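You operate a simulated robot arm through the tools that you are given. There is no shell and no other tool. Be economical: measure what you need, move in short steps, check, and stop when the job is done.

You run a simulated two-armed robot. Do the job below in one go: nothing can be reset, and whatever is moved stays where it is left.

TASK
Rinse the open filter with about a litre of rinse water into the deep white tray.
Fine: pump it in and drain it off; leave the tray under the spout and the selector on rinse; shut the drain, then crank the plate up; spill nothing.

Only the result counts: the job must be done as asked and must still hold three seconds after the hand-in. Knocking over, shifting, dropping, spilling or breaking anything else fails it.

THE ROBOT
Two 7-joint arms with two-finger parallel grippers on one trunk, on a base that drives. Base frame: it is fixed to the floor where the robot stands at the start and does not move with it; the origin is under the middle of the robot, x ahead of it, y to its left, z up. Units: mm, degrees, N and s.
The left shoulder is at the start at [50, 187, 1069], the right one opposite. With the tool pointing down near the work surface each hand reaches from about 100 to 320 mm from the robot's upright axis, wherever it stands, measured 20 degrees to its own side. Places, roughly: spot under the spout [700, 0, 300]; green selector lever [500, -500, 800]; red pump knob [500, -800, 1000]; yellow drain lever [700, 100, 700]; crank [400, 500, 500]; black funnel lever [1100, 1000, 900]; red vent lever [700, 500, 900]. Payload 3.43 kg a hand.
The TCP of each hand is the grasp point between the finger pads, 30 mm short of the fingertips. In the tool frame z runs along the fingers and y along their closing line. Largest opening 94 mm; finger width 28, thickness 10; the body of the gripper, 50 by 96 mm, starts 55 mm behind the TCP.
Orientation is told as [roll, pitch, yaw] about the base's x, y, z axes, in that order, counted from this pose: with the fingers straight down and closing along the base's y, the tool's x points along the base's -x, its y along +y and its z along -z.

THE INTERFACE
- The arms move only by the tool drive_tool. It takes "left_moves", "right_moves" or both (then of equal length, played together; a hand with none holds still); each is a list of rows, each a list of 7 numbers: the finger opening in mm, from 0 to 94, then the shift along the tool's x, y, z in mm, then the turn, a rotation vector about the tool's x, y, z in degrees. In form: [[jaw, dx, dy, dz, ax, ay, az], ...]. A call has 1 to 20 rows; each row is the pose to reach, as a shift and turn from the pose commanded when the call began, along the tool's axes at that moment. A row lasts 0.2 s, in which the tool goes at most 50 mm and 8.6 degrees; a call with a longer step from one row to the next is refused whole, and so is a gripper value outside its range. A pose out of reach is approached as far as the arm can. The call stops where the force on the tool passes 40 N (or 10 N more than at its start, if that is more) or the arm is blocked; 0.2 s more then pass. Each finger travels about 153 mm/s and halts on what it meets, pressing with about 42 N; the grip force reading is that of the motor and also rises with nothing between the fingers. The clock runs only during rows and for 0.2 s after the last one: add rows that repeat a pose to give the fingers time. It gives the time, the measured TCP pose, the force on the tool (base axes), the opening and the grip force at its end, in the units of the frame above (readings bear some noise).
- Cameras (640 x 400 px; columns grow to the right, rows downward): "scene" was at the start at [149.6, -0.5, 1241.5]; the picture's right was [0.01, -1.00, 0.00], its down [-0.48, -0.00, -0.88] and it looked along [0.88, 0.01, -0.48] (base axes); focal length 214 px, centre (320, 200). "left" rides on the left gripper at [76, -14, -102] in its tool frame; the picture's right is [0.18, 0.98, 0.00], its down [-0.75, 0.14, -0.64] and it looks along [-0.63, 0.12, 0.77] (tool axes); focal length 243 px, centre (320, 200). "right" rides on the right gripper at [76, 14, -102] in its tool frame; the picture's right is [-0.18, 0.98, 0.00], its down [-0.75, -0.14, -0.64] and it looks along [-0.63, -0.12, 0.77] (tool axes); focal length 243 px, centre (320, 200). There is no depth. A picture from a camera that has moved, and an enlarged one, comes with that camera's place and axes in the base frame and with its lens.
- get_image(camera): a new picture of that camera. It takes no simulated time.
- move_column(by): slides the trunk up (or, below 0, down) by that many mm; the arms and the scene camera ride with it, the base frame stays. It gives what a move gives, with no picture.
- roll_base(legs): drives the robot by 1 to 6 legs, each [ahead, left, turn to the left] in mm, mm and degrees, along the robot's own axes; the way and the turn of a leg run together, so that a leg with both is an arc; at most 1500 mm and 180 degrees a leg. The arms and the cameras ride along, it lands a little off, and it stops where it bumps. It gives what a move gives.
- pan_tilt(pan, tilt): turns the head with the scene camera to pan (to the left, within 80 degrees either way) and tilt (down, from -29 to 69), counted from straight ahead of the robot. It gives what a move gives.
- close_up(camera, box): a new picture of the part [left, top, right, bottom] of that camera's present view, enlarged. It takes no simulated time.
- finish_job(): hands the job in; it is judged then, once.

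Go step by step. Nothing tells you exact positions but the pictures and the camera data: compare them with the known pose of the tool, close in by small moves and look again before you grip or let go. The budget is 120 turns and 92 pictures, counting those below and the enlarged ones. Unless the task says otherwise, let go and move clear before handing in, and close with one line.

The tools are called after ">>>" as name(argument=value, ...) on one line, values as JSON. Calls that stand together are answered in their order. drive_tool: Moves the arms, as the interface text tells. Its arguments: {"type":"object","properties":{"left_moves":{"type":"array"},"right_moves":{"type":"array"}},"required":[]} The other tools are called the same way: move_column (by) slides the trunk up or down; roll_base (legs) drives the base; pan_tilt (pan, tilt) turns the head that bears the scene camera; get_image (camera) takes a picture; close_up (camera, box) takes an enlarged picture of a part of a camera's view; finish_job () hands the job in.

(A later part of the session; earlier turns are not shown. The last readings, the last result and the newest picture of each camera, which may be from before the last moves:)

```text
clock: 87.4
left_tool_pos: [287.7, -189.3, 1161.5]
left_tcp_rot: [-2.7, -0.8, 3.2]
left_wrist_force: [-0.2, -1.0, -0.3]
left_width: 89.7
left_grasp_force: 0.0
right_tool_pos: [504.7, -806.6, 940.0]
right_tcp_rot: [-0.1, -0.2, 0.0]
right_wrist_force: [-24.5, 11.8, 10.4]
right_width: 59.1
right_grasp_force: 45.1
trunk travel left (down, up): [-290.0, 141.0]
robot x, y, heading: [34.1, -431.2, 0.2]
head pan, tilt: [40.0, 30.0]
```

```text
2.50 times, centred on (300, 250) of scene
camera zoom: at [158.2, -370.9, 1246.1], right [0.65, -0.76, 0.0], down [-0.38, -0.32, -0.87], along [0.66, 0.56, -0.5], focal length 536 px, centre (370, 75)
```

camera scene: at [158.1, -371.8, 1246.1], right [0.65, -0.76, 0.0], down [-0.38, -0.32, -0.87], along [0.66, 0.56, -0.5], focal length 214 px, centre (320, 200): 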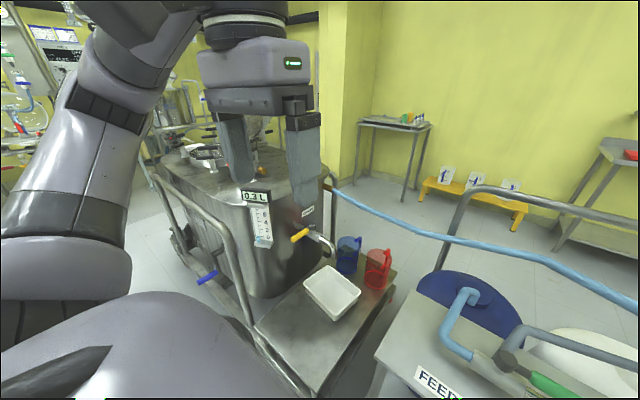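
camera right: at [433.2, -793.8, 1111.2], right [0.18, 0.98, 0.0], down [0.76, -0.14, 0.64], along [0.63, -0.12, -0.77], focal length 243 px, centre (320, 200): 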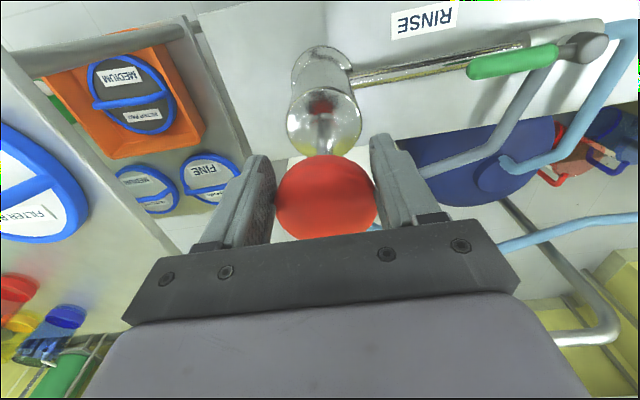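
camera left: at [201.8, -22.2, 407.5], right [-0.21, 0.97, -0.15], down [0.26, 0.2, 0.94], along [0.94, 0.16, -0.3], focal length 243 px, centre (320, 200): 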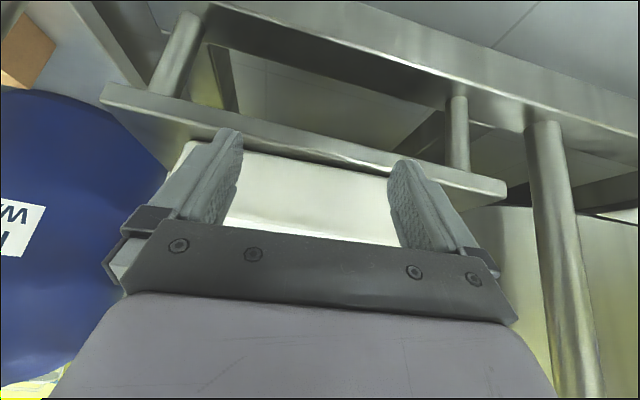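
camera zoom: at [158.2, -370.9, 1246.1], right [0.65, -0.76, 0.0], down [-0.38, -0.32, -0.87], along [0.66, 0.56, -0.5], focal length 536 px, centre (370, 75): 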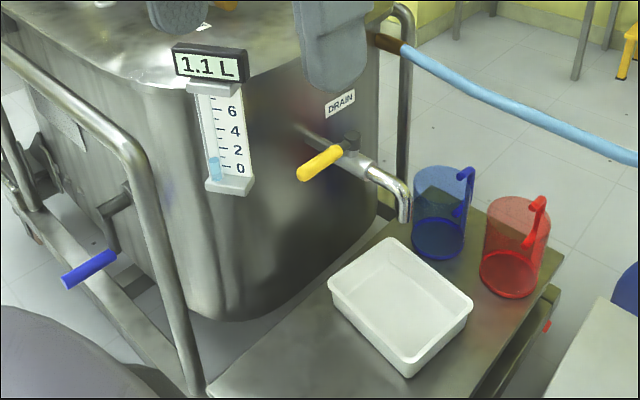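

1.1 L is in. Release the knob, rise, retract, and drive back to the left to face the drain lever (pivot ≈(689, 121, 705), tip ≈(592, 131, 690)).

>>> drive_tool(right_moves=[[70, 0, 0, 0, 0, 0, 0], [94, 0, 0, 0, 0, 0, 0], [94, 0, 0, 0, 0, 0, 0], [94, 0, 0, -40, 0, 0, 0], [94, 0, 0, -85, 0, 0, 0], [94, 0, 0, -130, 0, 0, 0], [60, 40, 15, -140, 0, 0, 0], [10, 80, 30, -140, 0, 0, 0], [0, 120, 45, -140, 0, 0, 0], [0, 160, 60, -140, 0, 0, 0]])

>>> roll_base(legs=[[-15, 290, 0], [0, 290, 0]])

>>> pan_tilt(pan=0, tilt=40)

>>> get_image(camera="scene")

```text
clock: 89.6
left_tool_pos: [290.9, -191.5, 1160.8]
left_tcp_rot: [-2.6, -0.5, 3.4]
left_wrist_force: [0.4, 0.1, -0.1]
left_width: 90.1
left_grasp_force: 0.1
right_tool_pos: [346.9, -750.6, 1077.7]
right_tcp_rot: [0.0, -0.2, 0.0]
right_wrist_force: [0.0, 0.1, -0.1]
right_width: 0.0
right_grasp_force: 33.2
trunk travel left (down, up): [-290.0, 141.0]
robot x, y, heading: [32.9, -428.7, 0.5]
head pan, tilt: [40.0, 30.0]
```

```text
clock: 93.2
left_tool_pos: [265.7, 393.9, 1159.9]
left_tcp_rot: [-2.5, -0.5, 4.0]
left_wrist_force: [-0.2, 0.9, -0.9]
left_width: 90.0
left_grasp_force: 0.1
right_tool_pos: [328.5, -164.9, 1077.9]
right_tcp_rot: [-0.1, -0.3, 0.7]
right_wrist_force: [0.4, -0.1, -0.6]
right_width: 0.2
right_grasp_force: 33.4
trunk travel left (down, up): [-290.0, 141.0]
robot x, y, heading: [12.2, 151.1, 0.7]
head pan, tilt: [40.0, 30.0]
```

```text
clock: 94.3
left_tool_pos: [266.4, 394.4, 1160.5]
left_tcp_rot: [-2.7, -0.4, 3.9]
left_wrist_force: [0.2, -0.1, 0.0]
left_width: 90.0
left_grasp_force: 0.0
right_tool_pos: [329.6, -165.1, 1077.8]
right_tcp_rot: [0.0, -0.3, 0.6]
right_wrist_force: [0.3, 0.0, 0.5]
right_width: 0.1
right_grasp_force: 32.9
trunk travel left (down, up): [-290.0, 141.0]
robot x, y, heading: [13.6, 149.9, 0.9]
head pan, tilt: [0.0, 40.0]
```

```text
30 pictures are left
camera scene: at [155.5, 153.0, 1230.4], right [0.02, -1.0, 0.0], down [-0.64, -0.01, -0.77], along [0.77, 0.01, -0.64], focal length 214 px, centre (320, 200)
```

scene: 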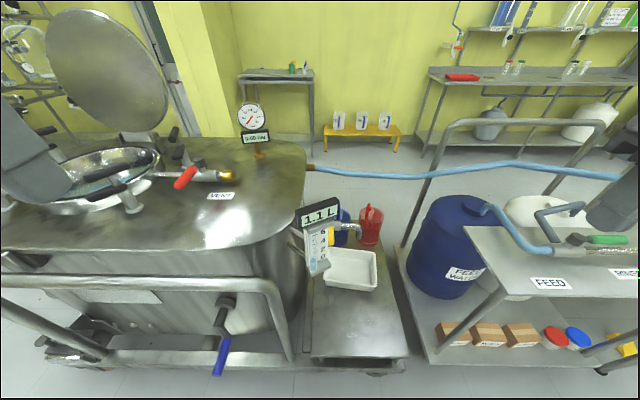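

Now yaw the right hand 45° to the left and bring it forward, preparing to point it horizontally at the lever from the right-front (clear of the display post at x≈480, y 130–200).

>>> drive_tool(right_moves=[[0, -15, 17, 30, 0, 0, -7.5], [0, -30, 34, 60, 0, 0, -15], [0, -45, 51, 90, 0, 0, -22.5], [0, -60, 68, 120, 0, 0, -30], [0, -75, 85, 150, 0, 0, -37.5], [0, -90, 105, 178, 0, 0, -45]])

>>> drive_tool(right_moves=[[0, -8, 0, 11, 0, -8, 0], [0, -16, 0, 22, 0, -16, 0], [0, -24, 0, 33, 0, -24, 0], [0, -32, 0, 44, 0, -32, 0], [0, -40, 0, 55, 0, -40, 0], [0, -48, 0, 66, 0, -48, 0], [0, -56, 0, 77, 0, -56, 0], [0, -64, 0, 88, 0, -64, 0], [0, -72, 0, 99, 0, -72, 0], [0, -80, 0, 110, 0, -80, 0], [0, -85, 0, 120, 0, -88, 0]])

>>> get_image(camera="scene")

```text
clock: 95.7
left_tool_pos: [266.3, 395.0, 1162.5]
left_tcp_rot: [-2.6, -0.5, 4.0]
left_wrist_force: [0.3, 0.3, -0.1]
left_width: 89.8
left_grasp_force: 0.0
right_tool_pos: [420.3, -58.4, 899.7]
right_tcp_rot: [-0.3, -0.2, 45.8]
right_wrist_force: [-0.1, -0.5, -0.4]
right_width: 0.4
right_grasp_force: 32.5
trunk travel left (down, up): [-290.0, 141.0]
robot x, y, heading: [14.2, 153.0, 0.9]
head pan, tilt: [0.0, 40.0]
```

```text
clock: 98.1
left_tool_pos: [266.3, 394.7, 1160.4]
left_tcp_rot: [-2.7, -0.5, 4.1]
left_wrist_force: [0.0, 0.4, 0.7]
left_width: 90.2
left_grasp_force: 0.0
right_tool_pos: [465.4, -30.5, 877.5]
right_tcp_rot: [-6.1, -88.2, 51.7]
right_wrist_force: [0.1, 0.5, -0.1]
right_width: 0.0
right_grasp_force: 33.0
right hand out of reach, approached as far as the arm can: row 7, 9, 10, 11
trunk travel left (down, up): [-290.0, 141.0]
robot x, y, heading: [11.9, 149.2, 1.0]
head pan, tilt: [0.0, 40.0]
```

```text
29 pictures are left
camera scene: at [155.5, 152.9, 1230.4], right [0.02, -1.0, 0.0], down [-0.64, -0.01, -0.77], along [0.77, 0.01, -0.64], focal length 214 px, centre (320, 200)
```

scene: 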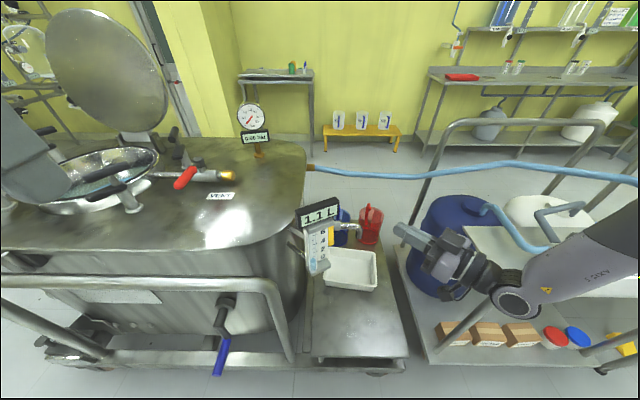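

Orientation is right; the hand is at (465, -30, 877). Try moving it forward and down with the arm.

>>> drive_tool(right_moves=[[0, 20, 0, 10, 0, 0, 0], [0, 40, 0, 20, 0, 0, 0], [0, 60, 0, 30, 0, 0, 0], [0, 80, 0, 40, 0, 0, 0], [0, 100, 0, 45, 0, 0, 0], [0, 120, 0, 50, 0, 0, 0]])

>>> get_image(camera="right")

```text
clock: 99.5
left_tool_pos: [265.4, 393.5, 1162.7]
left_tcp_rot: [-2.6, -0.4, 4.1]
left_wrist_force: [-0.4, -0.1, -0.4]
left_width: 90.2
left_grasp_force: 0.0
right_tool_pos: [475.4, -33.3, 877.2]
right_tcp_rot: [-6.6, -88.2, 52.2]
right_wrist_force: [0.3, 1.0, -0.2]
right_width: 0.0
right_grasp_force: 32.9
right hand out of reach, approached as far as the arm can: row 1, 2, 3, 4, 5, 6
trunk travel left (down, up): [-290.0, 141.0]
robot x, y, heading: [12.9, 153.1, 0.7]
head pan, tilt: [0.0, 40.0]
```

```text
28 pictures are left
camera right: at [391.8, -99.2, 803.9], right [-0.7, 0.69, 0.18], down [-0.33, -0.54, 0.77], along [0.63, 0.48, 0.61], focal length 243 px, centre (320, 200)
```

right: 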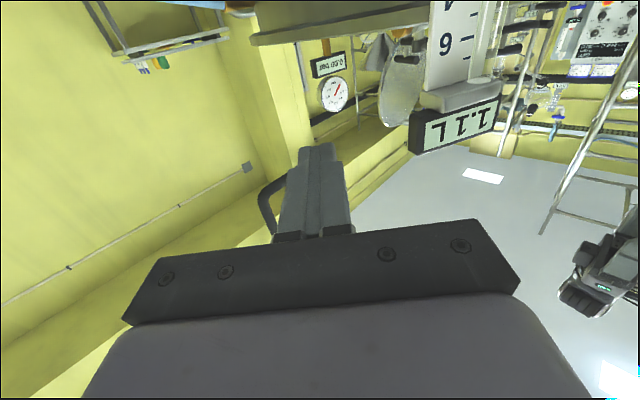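

The arm is at a wrist limit pointing that far inward. I'll back the base off and turn it 30° to the left, so that the hand can point at the lever naturally.

>>> roll_base(legs=[[-105, -210, 0], [0, 0, 30]])

>>> drive_tool(right_moves=[[0, 0, 0, 0, -7.5, 0, 0], [0, 0, 0, 0, -15, 0, 0], [0, 0, 0, 0, -22.5, 0, 0], [0, 0, 0, 0, -30, 0, 0]])

```text
clock: 102.7
left_tool_pos: [12.2, 276.7, 1161.5]
left_tcp_rot: [-2.6, -0.5, 34.1]
left_wrist_force: [-0.3, 0.1, 0.5]
left_width: 89.8
left_grasp_force: 0.1
right_tool_pos: [407.8, 13.4, 878.4]
right_tcp_rot: [-6.4, -88.0, 82.3]
right_wrist_force: [0.8, 0.5, -0.4]
right_width: 0.1
right_grasp_force: 32.5
trunk travel left (down, up): [-290.0, 141.0]
robot x, y, heading: [-87.1, -57.8, 30.8]
head pan, tilt: [0.0, 40.0]
```

```text
clock: 103.7
left_tool_pos: [12.4, 277.4, 1161.9]
left_tcp_rot: [-2.6, -0.5, 34.1]
left_wrist_force: [0.1, 0.3, -0.2]
left_width: 89.9
left_grasp_force: 0.1
right_tool_pos: [298.4, 14.2, 881.7]
right_tcp_rot: [-55.7, -87.9, 159.6]
right_wrist_force: [-0.7, 0.8, 0.3]
right_width: 0.3
right_grasp_force: 32.6
right hand out of reach, approached as far as the arm can: row 1, 2, 3, 4
trunk travel left (down, up): [-290.0, 141.0]
robot x, y, heading: [-85.3, -61.1, 30.9]
head pan, tilt: [0.0, 40.0]
```

I turned the wrong way about the tool's x; correct it.

>>> drive_tool(right_moves=[[0, 0, -13, -4, 7.5, 0, 0], [0, 0, -26, -9, 15, 0, 0], [0, 0, -39, -13, 22.5, 0, 0], [0, 0, -52, -18, 30, 0, 0], [0, 0, -65, -22, 37.5, 0, 0], [0, 0, -78, -27, 45, 0, 0], [0, 0, -91, -31, 52.5, 0, 0], [0, 0, -104, -36, 58, 0, 0]])

>>> move_column(by=-185)

>>> get_image(camera="scene")

```text
clock: 105.5
left_tool_pos: [11.5, 277.3, 1160.0]
left_tcp_rot: [-2.6, -0.5, 34.1]
left_wrist_force: [1.0, 0.2, 0.3]
left_width: 89.7
left_grasp_force: 0.0
right_tool_pos: [416.3, -11.4, 910.1]
right_tcp_rot: [-112.1, -87.9, 157.8]
right_wrist_force: [-0.8, -0.1, 0.8]
right_width: 0.0
right_grasp_force: 33.1
right hand out of reach, approached as far as the arm can: row 3, 4, 5, 6, 7, 8
trunk travel left (down, up): [-290.0, 141.0]
robot x, y, heading: [-84.9, -56.6, 30.9]
head pan, tilt: [0.0, 40.0]
```

```text
clock: 107.5
left_tool_pos: [12.1, 275.8, 975.4]
left_tcp_rot: [-2.5, -0.5, 34.2]
left_wrist_force: [0.5, -0.8, 0.1]
left_width: 89.8
left_grasp_force: 0.2
right_tool_pos: [415.0, -11.7, 725.9]
right_tcp_rot: [-112.2, -87.9, 158.0]
right_wrist_force: [-0.7, 0.5, 0.6]
right_width: 0.0
right_grasp_force: 33.2
trunk travel left (down, up): [-105.0, 326.0]
robot x, y, heading: [-89.3, -58.0, 31.3]
head pan, tilt: [0.0, 40.0]
```

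```text
27 pictures are left
camera scene: at [37.2, 13.1, 1045.4], right [0.52, -0.86, 0.0], down [-0.55, -0.33, -0.77], along [0.66, 0.4, -0.64], focal length 214 px, centre (320, 200)
```

scene: 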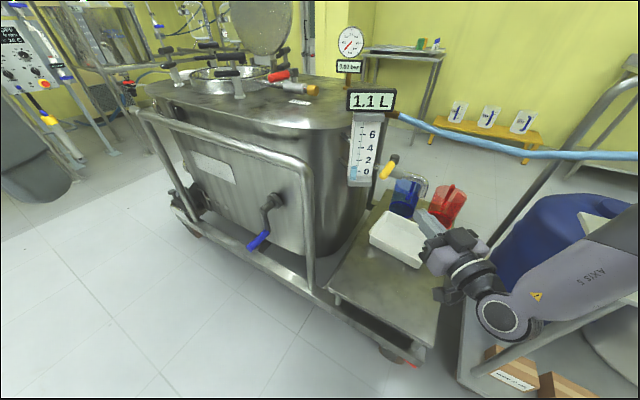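

The hand now points at the lever along the right line. Lower to z≈687 and advance most of the way, then look.

>>> drive_tool(right_moves=[[0, 20, 0, 0, 0, 0, 0], [0, 39, 0, 10, 0, 0, 0], [0, 39, 0, 40, 0, 0, 0], [0, 39, 0, 70, 0, 0, 0], [0, 39, 0, 100, 0, 0, 0], [0, 39, 0, 130, 0, 0, 0], [0, 39, 0, 150, 0, 0, 0]])

>>> get_image(camera="right")

>>> close_up(camera="scene", box=[320, 90, 480, 190])

```text
clock: 109.1
left_tool_pos: [11.1, 277.9, 975.7]
left_tcp_rot: [-2.6, -0.5, 34.1]
left_wrist_force: [-0.5, 0.4, 0.4]
left_width: 90.1
left_grasp_force: 0.0
right_tool_pos: [517.9, 51.6, 747.4]
right_tcp_rot: [-109.2, -88.0, 155.1]
right_wrist_force: [-0.3, -1.0, 0.0]
right_width: 0.3
right_grasp_force: 33.3
right hand out of reach, approached as far as the arm can: row 1, 2, 3, 4, 5, 6, 7
trunk travel left (down, up): [-105.0, 326.0]
robot x, y, heading: [-89.0, -57.2, 30.8]
head pan, tilt: [0.0, 40.0]
```

```text
26 pictures are left
camera right: at [439.7, -14.0, 668.6], right [-0.71, 0.69, 0.15], down [-0.37, -0.55, 0.75], along [0.6, 0.48, 0.64], focal length 243 px, centre (320, 200)
```

right: 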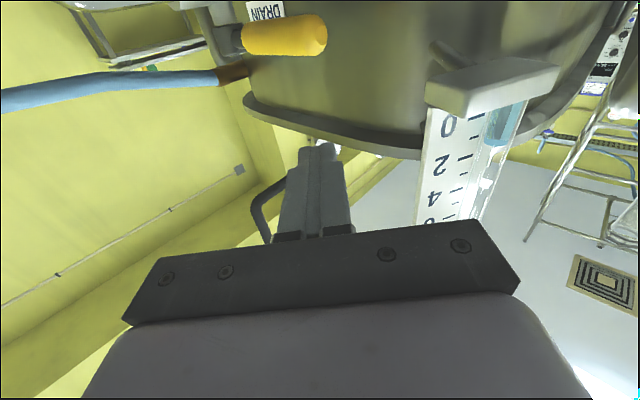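

```text
4.00 times, centred on (400, 140) of scene
camera zoom: at [37.2, 13.1, 1045.3], right [0.52, -0.86, 0.0], down [-0.55, -0.33, -0.77], along [0.66, 0.4, -0.64], focal length 858 px, centre (0, 440)
```

zoom: 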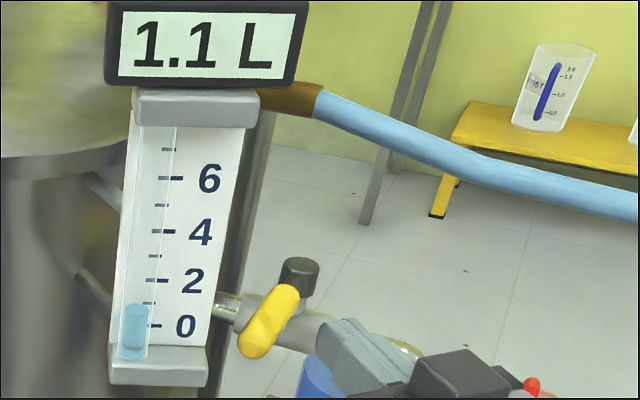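

The hand rose to z 747 by itself (down is limited), so I use the trunk to bring it to lever height, then advance further.

>>> move_column(by=-62)

>>> drive_tool(right_moves=[[0, 0, 0, 20, 0, 0, 0], [0, 0, 0, 40, 0, 0, 0], [0, 0, 0, 60, 0, 0, 0]])

>>> get_image(camera="right")

```text
clock: 110.2
left_tool_pos: [11.6, 276.9, 914.8]
left_tcp_rot: [-2.7, -0.5, 34.1]
left_wrist_force: [0.9, -0.8, -0.4]
left_width: 89.7
left_grasp_force: 0.1
right_tool_pos: [517.2, 51.4, 685.4]
right_tcp_rot: [-110.6, -87.9, 156.4]
right_wrist_force: [0.1, 0.3, -0.7]
right_width: 0.0
right_grasp_force: 32.9
trunk travel left (down, up): [-43.0, 388.0]
robot x, y, heading: [-81.2, -59.7, 31.0]
head pan, tilt: [0.0, 40.0]
```

```text
clock: 111.0
left_tool_pos: [12.2, 276.9, 914.8]
left_tcp_rot: [-2.5, -0.4, 34.2]
left_wrist_force: [0.0, 0.5, -0.9]
left_width: 90.0
left_grasp_force: 0.0
right_tool_pos: [554.2, 73.9, 709.8]
right_tcp_rot: [-107.7, -87.9, 153.6]
right_wrist_force: [0.7, 0.0, -0.1]
right_width: 0.0
right_grasp_force: 32.8
right hand out of reach, approached as far as the arm can: row 1, 2, 3
trunk travel left (down, up): [-43.0, 388.0]
robot x, y, heading: [-87.1, -57.1, 31.1]
head pan, tilt: [0.0, 40.0]
```

```text
24 pictures are left
camera right: at [475.2, 8.9, 631.1], right [-0.71, 0.69, 0.15], down [-0.37, -0.55, 0.75], along [0.6, 0.48, 0.64], focal length 243 px, centre (320, 200)
```

right: 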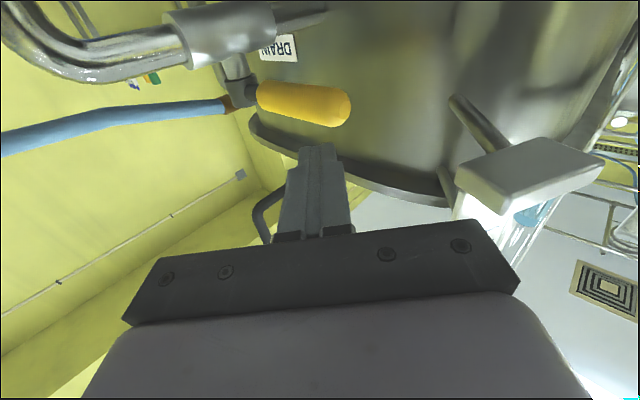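

The fingertip ended on the right of the lever tip; I need it on its left. I use small base moves: first left to the hook line, slightly lower, then forward along the finger direction.

>>> move_column(by=-28)

>>> roll_base(legs=[[-8, 38, 0]])

>>> get_image(camera="right")

```text
clock: 111.7
left_tool_pos: [12.1, 276.9, 885.8]
left_tcp_rot: [-2.6, -0.5, 34.1]
left_wrist_force: [0.7, 0.0, -0.5]
left_width: 90.1
left_grasp_force: 0.0
right_tool_pos: [552.3, 74.2, 682.7]
right_tcp_rot: [-108.3, -87.8, 154.2]
right_wrist_force: [0.1, 0.2, 0.9]
right_width: 0.1
right_grasp_force: 32.7
trunk travel left (down, up): [-15.0, 416.0]
robot x, y, heading: [-87.1, -60.1, 31.1]
head pan, tilt: [0.0, 40.0]
```

```text
clock: 112.5
left_tool_pos: [-14.3, 304.7, 886.2]
left_tcp_rot: [-2.5, -0.5, 34.0]
left_wrist_force: [0.5, -0.7, -0.1]
left_width: 90.1
left_grasp_force: 0.2
right_tool_pos: [528.7, 101.3, 681.9]
right_tcp_rot: [-108.2, -87.9, 154.1]
right_wrist_force: [0.1, -0.2, 0.3]
right_width: 0.1
right_grasp_force: 32.7
trunk travel left (down, up): [-15.0, 416.0]
robot x, y, heading: [-108.2, -32.7, 31.0]
head pan, tilt: [0.0, 40.0]
```

```text
23 pictures are left
camera right: at [448.9, 36.6, 603.0], right [-0.71, 0.69, 0.15], down [-0.37, -0.55, 0.75], along [0.6, 0.48, 0.64], focal length 243 px, centre (320, 200)
```

right: 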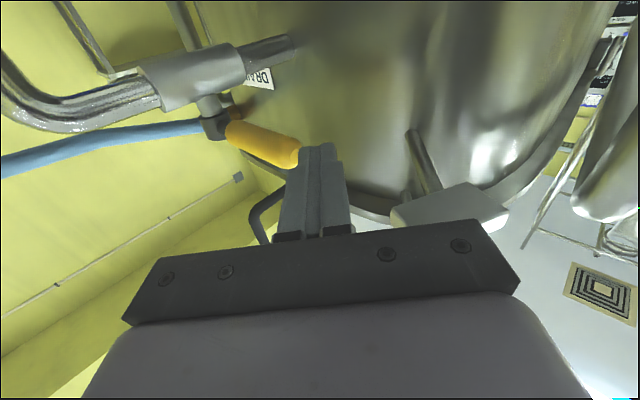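

The lever tip lies just to the right of the finger line. Advance along the finger with the base (slightly left).

>>> roll_base(legs=[[48, 18, 0]])

>>> get_image(camera="right")

```text
clock: 113.5
left_tool_pos: [17.2, 344.7, 886.3]
left_tcp_rot: [-2.6, -0.5, 34.1]
left_wrist_force: [-0.9, 1.4, 0.4]
left_width: 90.0
left_grasp_force: 0.0
right_tool_pos: [559.0, 141.3, 680.8]
right_tcp_rot: [-108.4, -87.9, 154.3]
right_wrist_force: [-0.1, 0.4, -0.4]
right_width: 0.0
right_grasp_force: 32.8
trunk travel left (down, up): [-15.0, 416.0]
robot x, y, heading: [-81.2, 6.9, 31.0]
head pan, tilt: [0.0, 40.0]
```

```text
22 pictures are left
camera right: at [480.1, 75.9, 603.1], right [-0.71, 0.69, 0.15], down [-0.37, -0.55, 0.75], along [0.6, 0.48, 0.64], focal length 243 px, centre (320, 200)
```

right: 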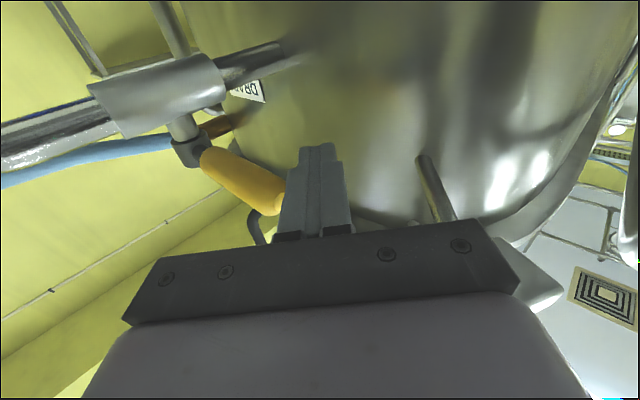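

The finger is on the left side of the lever. Now sweep it to the right (tool −y) to turn the lever toward the spout.

>>> drive_tool(right_moves=[[0, 0, -15, 1, 0, 0, 0], [0, 0, -30, 3, 0, 0, 0], [0, 0, -45, 4, 0, 0, 0], [0, 0, -58, 2, 0, 0, 0], [0, 0, -72, 0, 0, 0, 0], [0, -2, -85, -3, 0, 0, 0]])

>>> get_image(camera="right")

>>> close_up(camera="scene", box=[280, 60, 480, 260])

```text
clock: 114.1
left_tool_pos: [14.9, 344.4, 886.2]
left_tcp_rot: [-2.6, -0.5, 34.1]
left_wrist_force: [-0.3, -0.2, -0.2]
left_width: 89.9
left_grasp_force: 0.1
right_tool_pos: [568.4, 134.1, 681.7]
right_tcp_rot: [-95.0, -87.9, 142.8]
right_wrist_force: [-3.6, 0.8, 0.4]
right_width: 0.0
right_grasp_force: 33.0
trunk travel left (down, up): [-15.0, 416.0]
robot x, y, heading: [-83.8, 8.1, 31.2]
head pan, tilt: [0.0, 40.0]
stopped in row 2 (right hand): the force on the tool passed its limit (the readings are from after the stop); the commanded pose is now the measured one
```

```text
21 pictures are left
camera right: at [491.3, 65.5, 603.4], right [-0.73, 0.66, 0.15], down [-0.35, -0.55, 0.76], along [0.58, 0.5, 0.64], focal length 243 px, centre (320, 200)
```

right: 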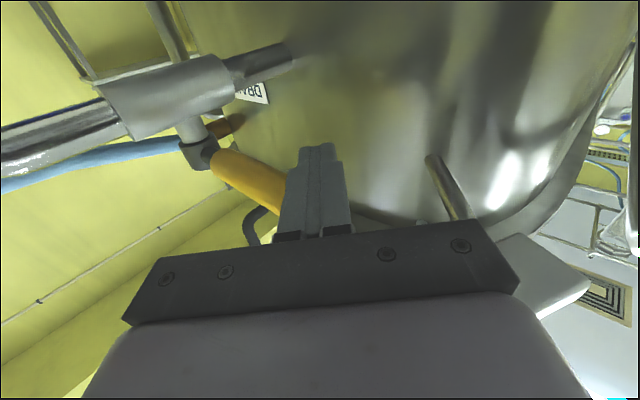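

```text
2.00 times, centred on (380, 160) of scene
camera zoom: at [41.3, 80.6, 955.4], right [0.52, -0.86, 0.0], down [-0.55, -0.33, -0.77], along [0.66, 0.4, -0.64], focal length 429 px, centre (200, 280)
```

zoom: 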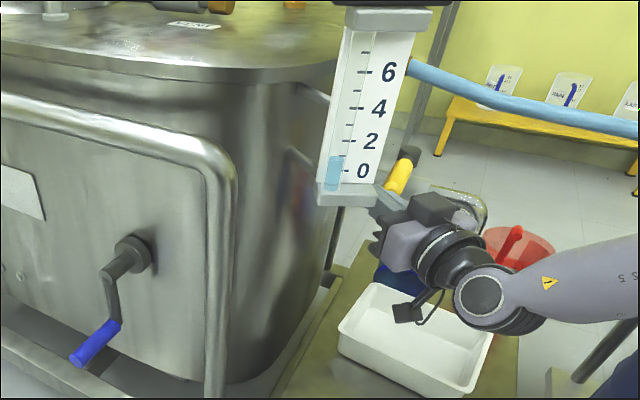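

The lever resists at 40 N: it is at its stop on that side, so it opens the other way (toward +y, the vessel). I relax, back out of the hook, and go to the lever's right side.

>>> drive_tool(right_moves=[[0, 0, 8, 0, 0, 0, 0], [0, 0, 16, 0, 0, 0, 0]])

>>> roll_base(legs=[[-50, -18, 0], [12, -52, 0]])

>>> get_image(camera="right")

```text
clock: 114.7
left_tool_pos: [16.0, 344.4, 886.3]
left_tcp_rot: [-2.7, -0.4, 34.2]
left_wrist_force: [0.4, -0.1, -0.6]
left_width: 90.1
left_grasp_force: 0.0
right_tool_pos: [557.3, 144.0, 679.3]
right_tcp_rot: [-92.2, -88.0, 139.8]
right_wrist_force: [-0.1, -0.7, 0.1]
right_width: 0.0
right_grasp_force: 32.8
trunk travel left (down, up): [-15.0, 416.0]
robot x, y, heading: [-84.4, 7.3, 30.9]
head pan, tilt: [0.0, 40.0]
```

```text
clock: 116.1
left_tool_pos: [21.4, 265.6, 886.7]
left_tcp_rot: [-2.7, -0.5, 34.1]
left_wrist_force: [0.9, 0.3, -0.7]
left_width: 89.6
left_grasp_force: 0.1
right_tool_pos: [559.8, 66.1, 678.8]
right_tcp_rot: [-92.5, -87.9, 140.1]
right_wrist_force: [0.3, 0.3, -0.1]
right_width: 0.0
right_grasp_force: 33.8
trunk travel left (down, up): [-15.0, 416.0]
robot x, y, heading: [-79.9, -70.4, 31.0]
head pan, tilt: [0.0, 40.0]
```

```text
19 pictures are left
camera right: at [483.7, -2.9, 601.6], right [-0.73, 0.67, 0.15], down [-0.35, -0.55, 0.76], along [0.59, 0.5, 0.64], focal length 243 px, centre (320, 200)
```

right: 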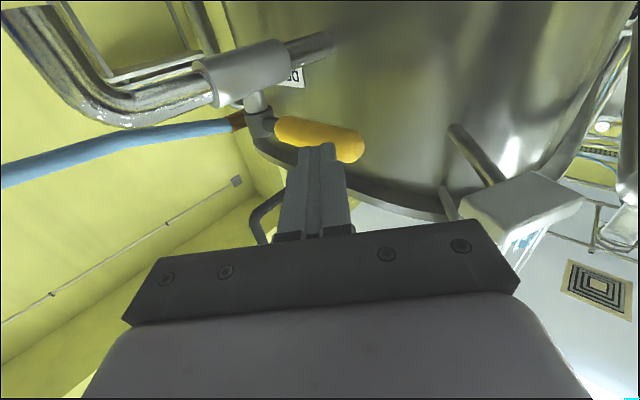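

Now position the fingertip on the lever's right side and push it toward +y with small base moves.

>>> drive_tool(right_moves=[[0, 0, -8, 6, 0, 0, 0], [0, 0, -17, 13, 0, 0, 0], [0, 0, -26, 19, 0, 0, 0]])

>>> roll_base(legs=[[20, 33, 0]])

>>> get_image(camera="right")

```text
clock: 116.9
left_tool_pos: [20.5, 265.5, 885.7]
left_tcp_rot: [-2.6, -0.5, 34.0]
left_wrist_force: [0.0, -0.2, 0.3]
left_width: 90.1
left_grasp_force: 0.0
right_tool_pos: [592.3, 59.4, 684.3]
right_tcp_rot: [-91.0, -88.0, 138.6]
right_wrist_force: [1.0, -0.2, -0.9]
right_width: 0.1
right_grasp_force: 33.3
right hand out of reach, approached as far as the arm can: row 3
trunk travel left (down, up): [-15.0, 416.0]
robot x, y, heading: [-75.8, -70.2, 31.2]
head pan, tilt: [0.0, 40.0]
```

```text
clock: 117.9
left_tool_pos: [22.0, 298.0, 886.6]
left_tcp_rot: [-2.5, -0.3, 34.0]
left_wrist_force: [-0.4, 0.0, 0.8]
left_width: 90.0
left_grasp_force: 0.1
right_tool_pos: [592.9, 86.2, 683.1]
right_tcp_rot: [-95.2, -88.1, 142.3]
right_wrist_force: [-3.8, -4.6, 2.2]
right_width: 0.1
right_grasp_force: 32.9
trunk travel left (down, up): [-15.0, 416.0]
robot x, y, heading: [-75.5, -37.9, 31.1]
head pan, tilt: [0.0, 40.0]
stopped in leg 1: the force on the tool passed its limit (the readings are from after the stop); the commanded pose is now the measured one
```

```text
18 pictures are left
camera right: at [515.3, 19.6, 605.4], right [-0.72, 0.67, 0.15], down [-0.35, -0.55, 0.76], along [0.59, 0.49, 0.64], focal length 243 px, centre (320, 200)
```

right: 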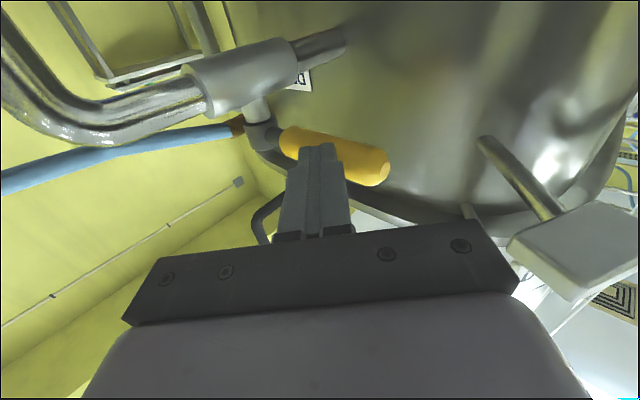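

Both sides resisted; I check whether the lever moved at all.

>>> close_up(camera="scene", box=[340, 60, 440, 122])

```text
6.40 times, centred on (390, 91) of scene
camera zoom: at [45.8, 34.2, 955.4], right [0.51, -0.86, 0.0], down [-0.55, -0.33, -0.77], along [0.66, 0.39, -0.64], focal length 1373 px, centre (-128, 898)
```

zoom: 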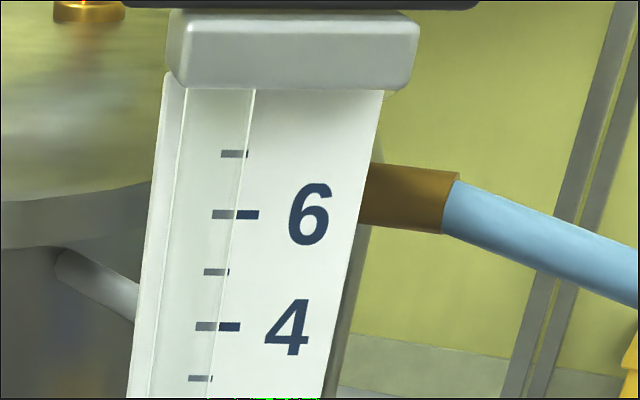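

I'll push gently again with a short base move and compare hand motion with base motion.

>>> roll_base(legs=[[6, 10, 0]])

>>> roll_base(legs=[[6, 10, 0]])

```text
clock: 118.7
left_tool_pos: [20.8, 302.4, 886.4]
left_tcp_rot: [-2.6, -0.4, 34.0]
left_wrist_force: [0.1, -0.1, -0.3]
left_width: 90.1
left_grasp_force: 0.0
right_tool_pos: [593.5, 87.6, 682.4]
right_tcp_rot: [-97.9, -88.1, 144.5]
right_wrist_force: [-5.1, -7.8, 2.7]
right_width: 0.0
right_grasp_force: 32.8
trunk travel left (down, up): [-15.0, 416.0]
robot x, y, heading: [-78.4, -34.2, 31.1]
head pan, tilt: [0.0, 40.0]
stopped in leg 1: the force on the tool passed its limit (the readings are from after the stop); the commanded pose is now the measured one
```

```text
clock: 119.5
left_tool_pos: [22.3, 308.1, 885.6]
left_tcp_rot: [-2.6, -0.4, 33.7]
left_wrist_force: [0.7, 0.2, 0.6]
left_width: 90.0
left_grasp_force: 0.1
right_tool_pos: [594.7, 88.0, 681.4]
right_tcp_rot: [-100.7, -88.3, 146.8]
right_wrist_force: [-5.8, -6.4, 3.2]
right_width: 0.0
right_grasp_force: 32.6
trunk travel left (down, up): [-15.0, 416.0]
robot x, y, heading: [-75.9, -27.1, 30.5]
head pan, tilt: [0.0, 40.0]
stopped in leg 1: the force on the tool passed its limit (the readings are from after the stop); the commanded pose is now the measured one
```

The +y side is a hard stop; my earlier −y push jammed by friction because I pushed along the finger normal. I return to the hook position and this time pull straight along −y.

>>> roll_base(legs=[[-42, -2, 0], [-11, 47, 0]])

>>> get_image(camera="right")

```text
clock: 120.9
left_tool_pos: [-45.7, 320.1, 885.9]
left_tcp_rot: [-2.6, -0.4, 33.7]
left_wrist_force: [-0.1, 0.4, -0.4]
left_width: 90.2
left_grasp_force: 0.0
right_tool_pos: [526.1, 98.9, 681.3]
right_tcp_rot: [-96.1, -88.3, 142.2]
right_wrist_force: [0.3, -0.1, 0.3]
right_width: 0.1
right_grasp_force: 32.8
trunk travel left (down, up): [-15.0, 416.0]
robot x, y, heading: [-150.3, -17.0, 30.5]
head pan, tilt: [0.0, 40.0]
```

```text
16 pictures are left
camera right: at [447.5, 33.3, 603.3], right [-0.71, 0.69, 0.15], down [-0.36, -0.55, 0.76], along [0.6, 0.48, 0.64], focal length 243 px, centre (320, 200)
```

right: 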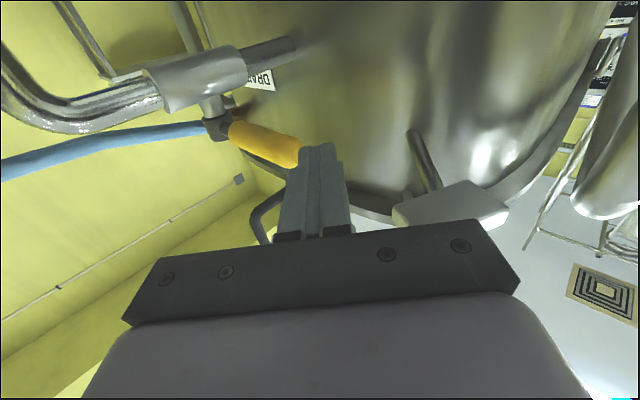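

>>> roll_base(legs=[[48, 20, 0]])

>>> drive_tool(right_moves=[[0, 0, -4, -4, 0, 0, 0], [0, 0, -8.3, -8.6, 0, 0, 0], [0, 0, -13, -13, 0, 0, 0], [0, 0, -18, -17.3, 0, 0, 0], [0, 0, -26, -23.5, 0, 0, 0], [0, 0, -34, -29.6, 0, 0, 0], [0, 0, -42, -33, 0, 0, 0], [0, 0, -49, -36.2, 0, 0, 0], [0, 0, -56, -38, 0, 0, 0], [0, 0, -63, -39.3, 0, 0, 0], [0, 0, -71, -40, 0, 0, 0], [0, 0, -78.5, -41, 0, 0, 0]])

>>> get_image(camera="right")

```text
clock: 121.8
left_tool_pos: [-13.9, 362.3, 886.1]
left_tcp_rot: [-2.7, -0.4, 33.6]
left_wrist_force: [0.5, -0.2, 0.3]
left_width: 90.0
left_grasp_force: 0.0
right_tool_pos: [557.2, 140.4, 681.5]
right_tcp_rot: [-96.2, -88.3, 142.3]
right_wrist_force: [0.1, 0.4, 0.1]
right_width: 0.0
right_grasp_force: 33.4
trunk travel left (down, up): [-15.0, 416.0]
robot x, y, heading: [-117.9, 24.2, 30.7]
head pan, tilt: [0.0, 40.0]
```

```text
clock: 123.9
left_tool_pos: [-15.3, 360.7, 885.1]
left_tcp_rot: [-2.6, -0.4, 33.5]
left_wrist_force: [-0.1, 0.5, -0.2]
left_width: 89.9
left_grasp_force: 0.0
right_tool_pos: [566.8, 74.5, 679.2]
right_tcp_rot: [-81.7, -88.3, 127.9]
right_wrist_force: [-0.3, -0.1, 0.2]
right_width: 0.0
right_grasp_force: 32.9
trunk travel left (down, up): [-15.0, 416.0]
robot x, y, heading: [-120.1, 24.9, 30.4]
head pan, tilt: [0.0, 40.0]
stopped in row 10 (right hand): the force on the tool passed its limit (the readings are from after the stop); the commanded pose is now the measured one
```

```text
15 pictures are left
camera right: at [487.3, 7.7, 602.9], right [-0.71, 0.68, 0.16], down [-0.35, -0.55, 0.76], along [0.6, 0.49, 0.63], focal length 243 px, centre (320, 200)
```

right: 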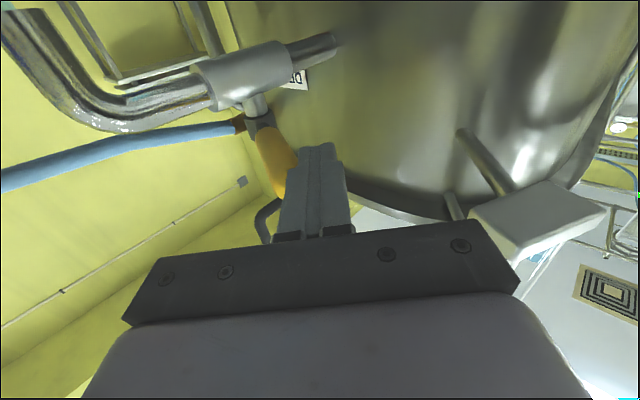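

It works: the lever has turned about 26° toward the spout. Advance the finger a little and continue the sweep, rising slightly to stay above the pipe.

>>> drive_tool(right_moves=[[0, -3, 4, 12, 0, 0, 0], [0, -6, 3, 24, 0, 0, 0], [0, -8, -8, 23, 0, 0, 0], [0, -10, -17, 22, 0, 0, 0], [0, -12, -25, 20, 0, 0, 0], [0, -13, -33, 19, 0, 0, 0], [0, -14, -40, 19, 0, 0, 0], [0, -15, -47, 20, 0, 0, 0], [0, -15, -54, 21, 0, 0, 0], [0, -15, -61, 22, 0, 0, 0]])

>>> get_image(camera="right")

```text
clock: 126.1
left_tool_pos: [-14.1, 360.8, 885.8]
left_tcp_rot: [-2.7, -0.4, 33.5]
left_wrist_force: [0.1, -1.0, 0.0]
left_width: 90.1
left_grasp_force: 0.0
right_tool_pos: [624.6, 45.9, 695.9]
right_tcp_rot: [-78.0, -88.4, 123.9]
right_wrist_force: [-0.9, 0.2, -0.7]
right_width: 0.0
right_grasp_force: 32.8
trunk travel left (down, up): [-15.0, 416.0]
robot x, y, heading: [-119.5, 26.2, 30.7]
head pan, tilt: [0.0, 40.0]
```

```text
14 pictures are left
camera right: at [544.9, -19.9, 618.3], right [-0.71, 0.69, 0.16], down [-0.36, -0.54, 0.76], along [0.61, 0.49, 0.63], focal length 243 px, centre (320, 200)
```

right: 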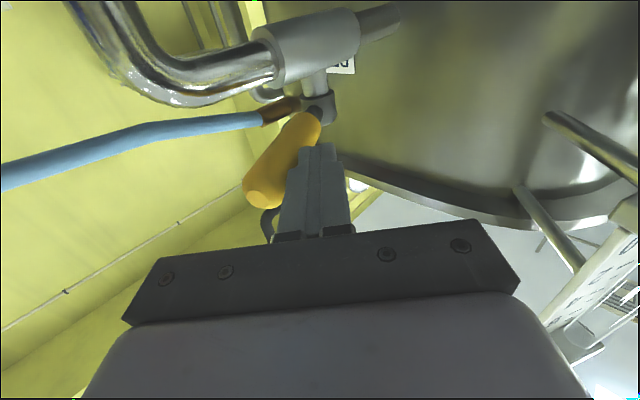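

The lever is at about 60–65°. Push the rest and check the flow.

>>> drive_tool(right_moves=[[0, -2, -8, 1, 0, 0, 0], [0, -3, -16, 2, 0, 0, 0], [0, -4, -24, 4, 0, 0, 0], [0, -4, -30, 7, 0, 0, 0]])

>>> close_up(camera="scene", box=[260, 50, 500, 250])

```text
clock: 127.1
left_tool_pos: [-13.4, 360.8, 886.5]
left_tcp_rot: [-2.6, -0.4, 33.6]
left_wrist_force: [0.2, -1.4, 0.7]
left_width: 90.2
left_grasp_force: 0.0
right_tool_pos: [629.5, 39.5, 707.2]
right_tcp_rot: [-80.3, -88.4, 126.5]
right_wrist_force: [-0.8, -0.9, 0.6]
right_width: 0.1
right_grasp_force: 32.9
right hand out of reach, approached as far as the arm can: row 1, 2, 3, 4
trunk travel left (down, up): [-15.0, 416.0]
robot x, y, heading: [-114.0, 28.3, 30.5]
head pan, tilt: [0.0, 40.0]
```

```text
2.00 times, centred on (380, 150) of scene
camera zoom: at [7.3, 96.9, 955.4], right [0.51, -0.86, 0.0], down [-0.55, -0.33, -0.77], along [0.66, 0.39, -0.64], focal length 429 px, centre (200, 300)
```

zoom: 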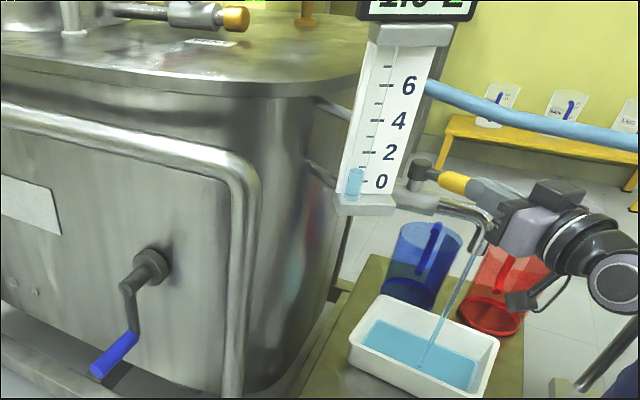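

Water flows into the tray. Wait while it drains.

>>> drive_tool(left_moves=[[90, 0, 0, 0, 0, 0, 0], [90, 0, 0, 0, 0, 0, 0], [90, 0, 0, 0, 0, 0, 0], [90, 0, 0, 0, 0, 0, 0], [90, 0, 0, 0, 0, 0, 0], [90, 0, 0, 0, 0, 0, 0], [90, 0, 0, 0, 0, 0, 0], [90, 0, 0, 0, 0, 0, 0], [90, 0, 0, 0, 0, 0, 0], [90, 0, 0, 0, 0, 0, 0], [90, 0, 0, 0, 0, 0, 0], [90, 0, 0, 0, 0, 0, 0], [90, 0, 0, 0, 0, 0, 0], [90, 0, 0, 0, 0, 0, 0], [90, 0, 0, 0, 0, 0, 0], [90, 0, 0, 0, 0, 0, 0], [90, 0, 0, 0, 0, 0, 0], [90, 0, 0, 0, 0, 0, 0], [90, 0, 0, 0, 0, 0, 0], [90, 0, 0, 0, 0, 0, 0]])

>>> drive_tool(left_moves=[[90, 0, 0, 0, 0, 0, 0], [90, 0, 0, 0, 0, 0, 0], [90, 0, 0, 0, 0, 0, 0], [90, 0, 0, 0, 0, 0, 0], [90, 0, 0, 0, 0, 0, 0], [90, 0, 0, 0, 0, 0, 0], [90, 0, 0, 0, 0, 0, 0], [90, 0, 0, 0, 0, 0, 0], [90, 0, 0, 0, 0, 0, 0], [90, 0, 0, 0, 0, 0, 0], [90, 0, 0, 0, 0, 0, 0], [90, 0, 0, 0, 0, 0, 0], [90, 0, 0, 0, 0, 0, 0], [90, 0, 0, 0, 0, 0, 0], [90, 0, 0, 0, 0, 0, 0], [90, 0, 0, 0, 0, 0, 0], [90, 0, 0, 0, 0, 0, 0], [90, 0, 0, 0, 0, 0, 0], [90, 0, 0, 0, 0, 0, 0], [90, 0, 0, 0, 0, 0, 0]])

>>> pan_tilt(pan=0, tilt=30)

>>> close_up(camera="scene", box=[240, 70, 500, 280])

```text
clock: 131.3
left_tool_pos: [-14.4, 360.4, 886.2]
left_tcp_rot: [-2.6, -0.3, 33.6]
left_wrist_force: [-0.7, -1.3, 0.6]
left_width: 90.0
left_grasp_force: 0.0
right_tool_pos: [628.8, 37.3, 705.8]
right_tcp_rot: [-80.4, -88.4, 126.6]
right_wrist_force: [0.1, 1.0, 0.2]
right_width: 0.0
right_grasp_force: 33.0
trunk travel left (down, up): [-15.0, 416.0]
robot x, y, heading: [-115.9, 23.9, 30.5]
head pan, tilt: [0.0, 40.0]
```

```text
clock: 135.5
left_tool_pos: [-16.1, 360.7, 885.7]
left_tcp_rot: [-2.5, -0.4, 33.6]
left_wrist_force: [0.3, 0.3, -1.0]
left_width: 89.9
left_grasp_force: 0.0
right_tool_pos: [628.3, 38.7, 707.2]
right_tcp_rot: [-80.3, -88.3, 126.4]
right_wrist_force: [0.0, 0.1, 0.1]
right_width: 0.0
right_grasp_force: 33.2
trunk travel left (down, up): [-15.0, 416.0]
robot x, y, heading: [-114.2, 25.8, 30.5]
head pan, tilt: [0.0, 40.0]
```

```text
clock: 136.2
left_tool_pos: [-14.4, 360.8, 886.5]
left_tcp_rot: [-2.5, -0.5, 33.5]
left_wrist_force: [0.0, 0.2, 0.4]
left_width: 89.6
left_grasp_force: 0.1
right_tool_pos: [629.6, 38.2, 707.1]
right_tcp_rot: [-80.3, -88.4, 126.5]
right_wrist_force: [0.5, 0.3, 0.0]
right_width: 0.0
right_grasp_force: 33.1
trunk travel left (down, up): [-15.0, 416.0]
robot x, y, heading: [-112.7, 27.4, 30.9]
head pan, tilt: [0.0, 30.0]
```

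```text
1.90 times, centred on (370, 175) of scene
camera zoom: at [12.0, 99.7, 970.7], right [0.51, -0.86, 0.0], down [-0.43, -0.25, -0.87], along [0.75, 0.44, -0.5], focal length 408 px, centre (225, 248)
```

zoom: 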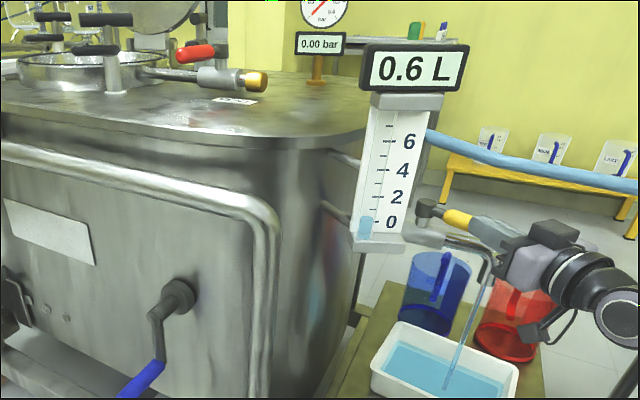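

0.6 L remains; wait about 16 s more.

>>> drive_tool(left_moves=[[90, 0, 0, 0, 0, 0, 0], [90, 0, 0, 0, 0, 0, 0], [90, 0, 0, 0, 0, 0, 0], [90, 0, 0, 0, 0, 0, 0], [90, 0, 0, 0, 0, 0, 0], [90, 0, 0, 0, 0, 0, 0], [90, 0, 0, 0, 0, 0, 0], [90, 0, 0, 0, 0, 0, 0], [90, 0, 0, 0, 0, 0, 0], [90, 0, 0, 0, 0, 0, 0], [90, 0, 0, 0, 0, 0, 0], [90, 0, 0, 0, 0, 0, 0], [90, 0, 0, 0, 0, 0, 0], [90, 0, 0, 0, 0, 0, 0], [90, 0, 0, 0, 0, 0, 0], [90, 0, 0, 0, 0, 0, 0], [90, 0, 0, 0, 0, 0, 0], [90, 0, 0, 0, 0, 0, 0], [90, 0, 0, 0, 0, 0, 0], [90, 0, 0, 0, 0, 0, 0]])

>>> drive_tool(left_moves=[[90, 0, 0, 0, 0, 0, 0], [90, 0, 0, 0, 0, 0, 0], [90, 0, 0, 0, 0, 0, 0], [90, 0, 0, 0, 0, 0, 0], [90, 0, 0, 0, 0, 0, 0], [90, 0, 0, 0, 0, 0, 0], [90, 0, 0, 0, 0, 0, 0], [90, 0, 0, 0, 0, 0, 0], [90, 0, 0, 0, 0, 0, 0], [90, 0, 0, 0, 0, 0, 0], [90, 0, 0, 0, 0, 0, 0], [90, 0, 0, 0, 0, 0, 0], [90, 0, 0, 0, 0, 0, 0], [90, 0, 0, 0, 0, 0, 0], [90, 0, 0, 0, 0, 0, 0], [90, 0, 0, 0, 0, 0, 0], [90, 0, 0, 0, 0, 0, 0], [90, 0, 0, 0, 0, 0, 0], [90, 0, 0, 0, 0, 0, 0], [90, 0, 0, 0, 0, 0, 0]])

>>> drive_tool(left_moves=[[90, 0, 0, 0, 0, 0, 0], [90, 0, 0, 0, 0, 0, 0], [90, 0, 0, 0, 0, 0, 0], [90, 0, 0, 0, 0, 0, 0], [90, 0, 0, 0, 0, 0, 0], [90, 0, 0, 0, 0, 0, 0], [90, 0, 0, 0, 0, 0, 0], [90, 0, 0, 0, 0, 0, 0], [90, 0, 0, 0, 0, 0, 0], [90, 0, 0, 0, 0, 0, 0], [90, 0, 0, 0, 0, 0, 0], [90, 0, 0, 0, 0, 0, 0], [90, 0, 0, 0, 0, 0, 0], [90, 0, 0, 0, 0, 0, 0], [90, 0, 0, 0, 0, 0, 0], [90, 0, 0, 0, 0, 0, 0], [90, 0, 0, 0, 0, 0, 0], [90, 0, 0, 0, 0, 0, 0], [90, 0, 0, 0, 0, 0, 0], [90, 0, 0, 0, 0, 0, 0]])

>>> drive_tool(left_moves=[[90, 0, 0, 0, 0, 0, 0], [90, 0, 0, 0, 0, 0, 0], [90, 0, 0, 0, 0, 0, 0], [90, 0, 0, 0, 0, 0, 0], [90, 0, 0, 0, 0, 0, 0], [90, 0, 0, 0, 0, 0, 0], [90, 0, 0, 0, 0, 0, 0], [90, 0, 0, 0, 0, 0, 0], [90, 0, 0, 0, 0, 0, 0], [90, 0, 0, 0, 0, 0, 0], [90, 0, 0, 0, 0, 0, 0], [90, 0, 0, 0, 0, 0, 0], [90, 0, 0, 0, 0, 0, 0], [90, 0, 0, 0, 0, 0, 0], [90, 0, 0, 0, 0, 0, 0], [90, 0, 0, 0, 0, 0, 0], [90, 0, 0, 0, 0, 0, 0], [90, 0, 0, 0, 0, 0, 0], [90, 0, 0, 0, 0, 0, 0], [90, 0, 0, 0, 0, 0, 0]])

>>> close_up(camera="scene", box=[240, 70, 500, 280])

```text
clock: 140.4
left_tool_pos: [-14.4, 361.8, 886.2]
left_tcp_rot: [-2.7, -0.4, 33.6]
left_wrist_force: [1.2, -0.7, -0.5]
left_width: 90.0
left_grasp_force: 0.1
right_tool_pos: [628.7, 38.5, 706.7]
right_tcp_rot: [-80.3, -88.4, 126.4]
right_wrist_force: [-0.1, 0.2, -0.3]
right_width: 0.0
right_grasp_force: 33.3
trunk travel left (down, up): [-15.0, 416.0]
robot x, y, heading: [-116.8, 23.9, 30.7]
head pan, tilt: [0.0, 30.0]
```

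```text
clock: 144.6
left_tool_pos: [-15.1, 361.1, 886.1]
left_tcp_rot: [-2.6, -0.4, 33.6]
left_wrist_force: [0.5, 0.1, 0.3]
left_width: 89.8
left_grasp_force: 0.1
right_tool_pos: [628.8, 38.3, 707.5]
right_tcp_rot: [-80.4, -88.4, 126.4]
right_wrist_force: [-0.5, 1.0, -0.8]
right_width: 0.0
right_grasp_force: 33.4
trunk travel left (down, up): [-15.0, 416.0]
robot x, y, heading: [-115.3, 25.0, 30.6]
head pan, tilt: [0.0, 30.0]
```

```text
clock: 148.8
left_tool_pos: [-14.5, 362.0, 886.5]
left_tcp_rot: [-2.6, -0.4, 33.6]
left_wrist_force: [0.6, -0.3, 0.1]
left_width: 90.0
left_grasp_force: 0.0
right_tool_pos: [629.4, 38.4, 708.2]
right_tcp_rot: [-80.4, -88.5, 126.4]
right_wrist_force: [0.0, -0.7, -0.6]
right_width: 0.0
right_grasp_force: 33.0
trunk travel left (down, up): [-15.0, 416.0]
robot x, y, heading: [-112.2, 25.1, 30.5]
head pan, tilt: [0.0, 30.0]
```

```text
clock: 153.0
left_tool_pos: [-15.0, 360.5, 885.7]
left_tcp_rot: [-2.7, -0.5, 33.6]
left_wrist_force: [-0.3, -0.1, -0.1]
left_width: 90.1
left_grasp_force: 0.1
right_tool_pos: [629.5, 38.9, 706.4]
right_tcp_rot: [-80.3, -88.4, 126.4]
right_wrist_force: [0.1, 0.1, 0.1]
right_width: 0.1
right_grasp_force: 32.9
trunk travel left (down, up): [-15.0, 416.0]
robot x, y, heading: [-113.6, 25.9, 30.7]
head pan, tilt: [0.0, 30.0]
```

```text
1.90 times, centred on (370, 175) of scene
camera zoom: at [12.0, 99.7, 970.7], right [0.51, -0.86, 0.0], down [-0.43, -0.25, -0.87], along [0.75, 0.44, -0.5], focal length 408 px, centre (225, 248)
```

zoom: 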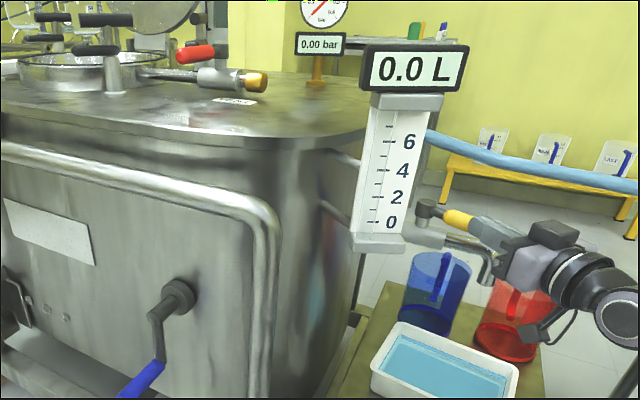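

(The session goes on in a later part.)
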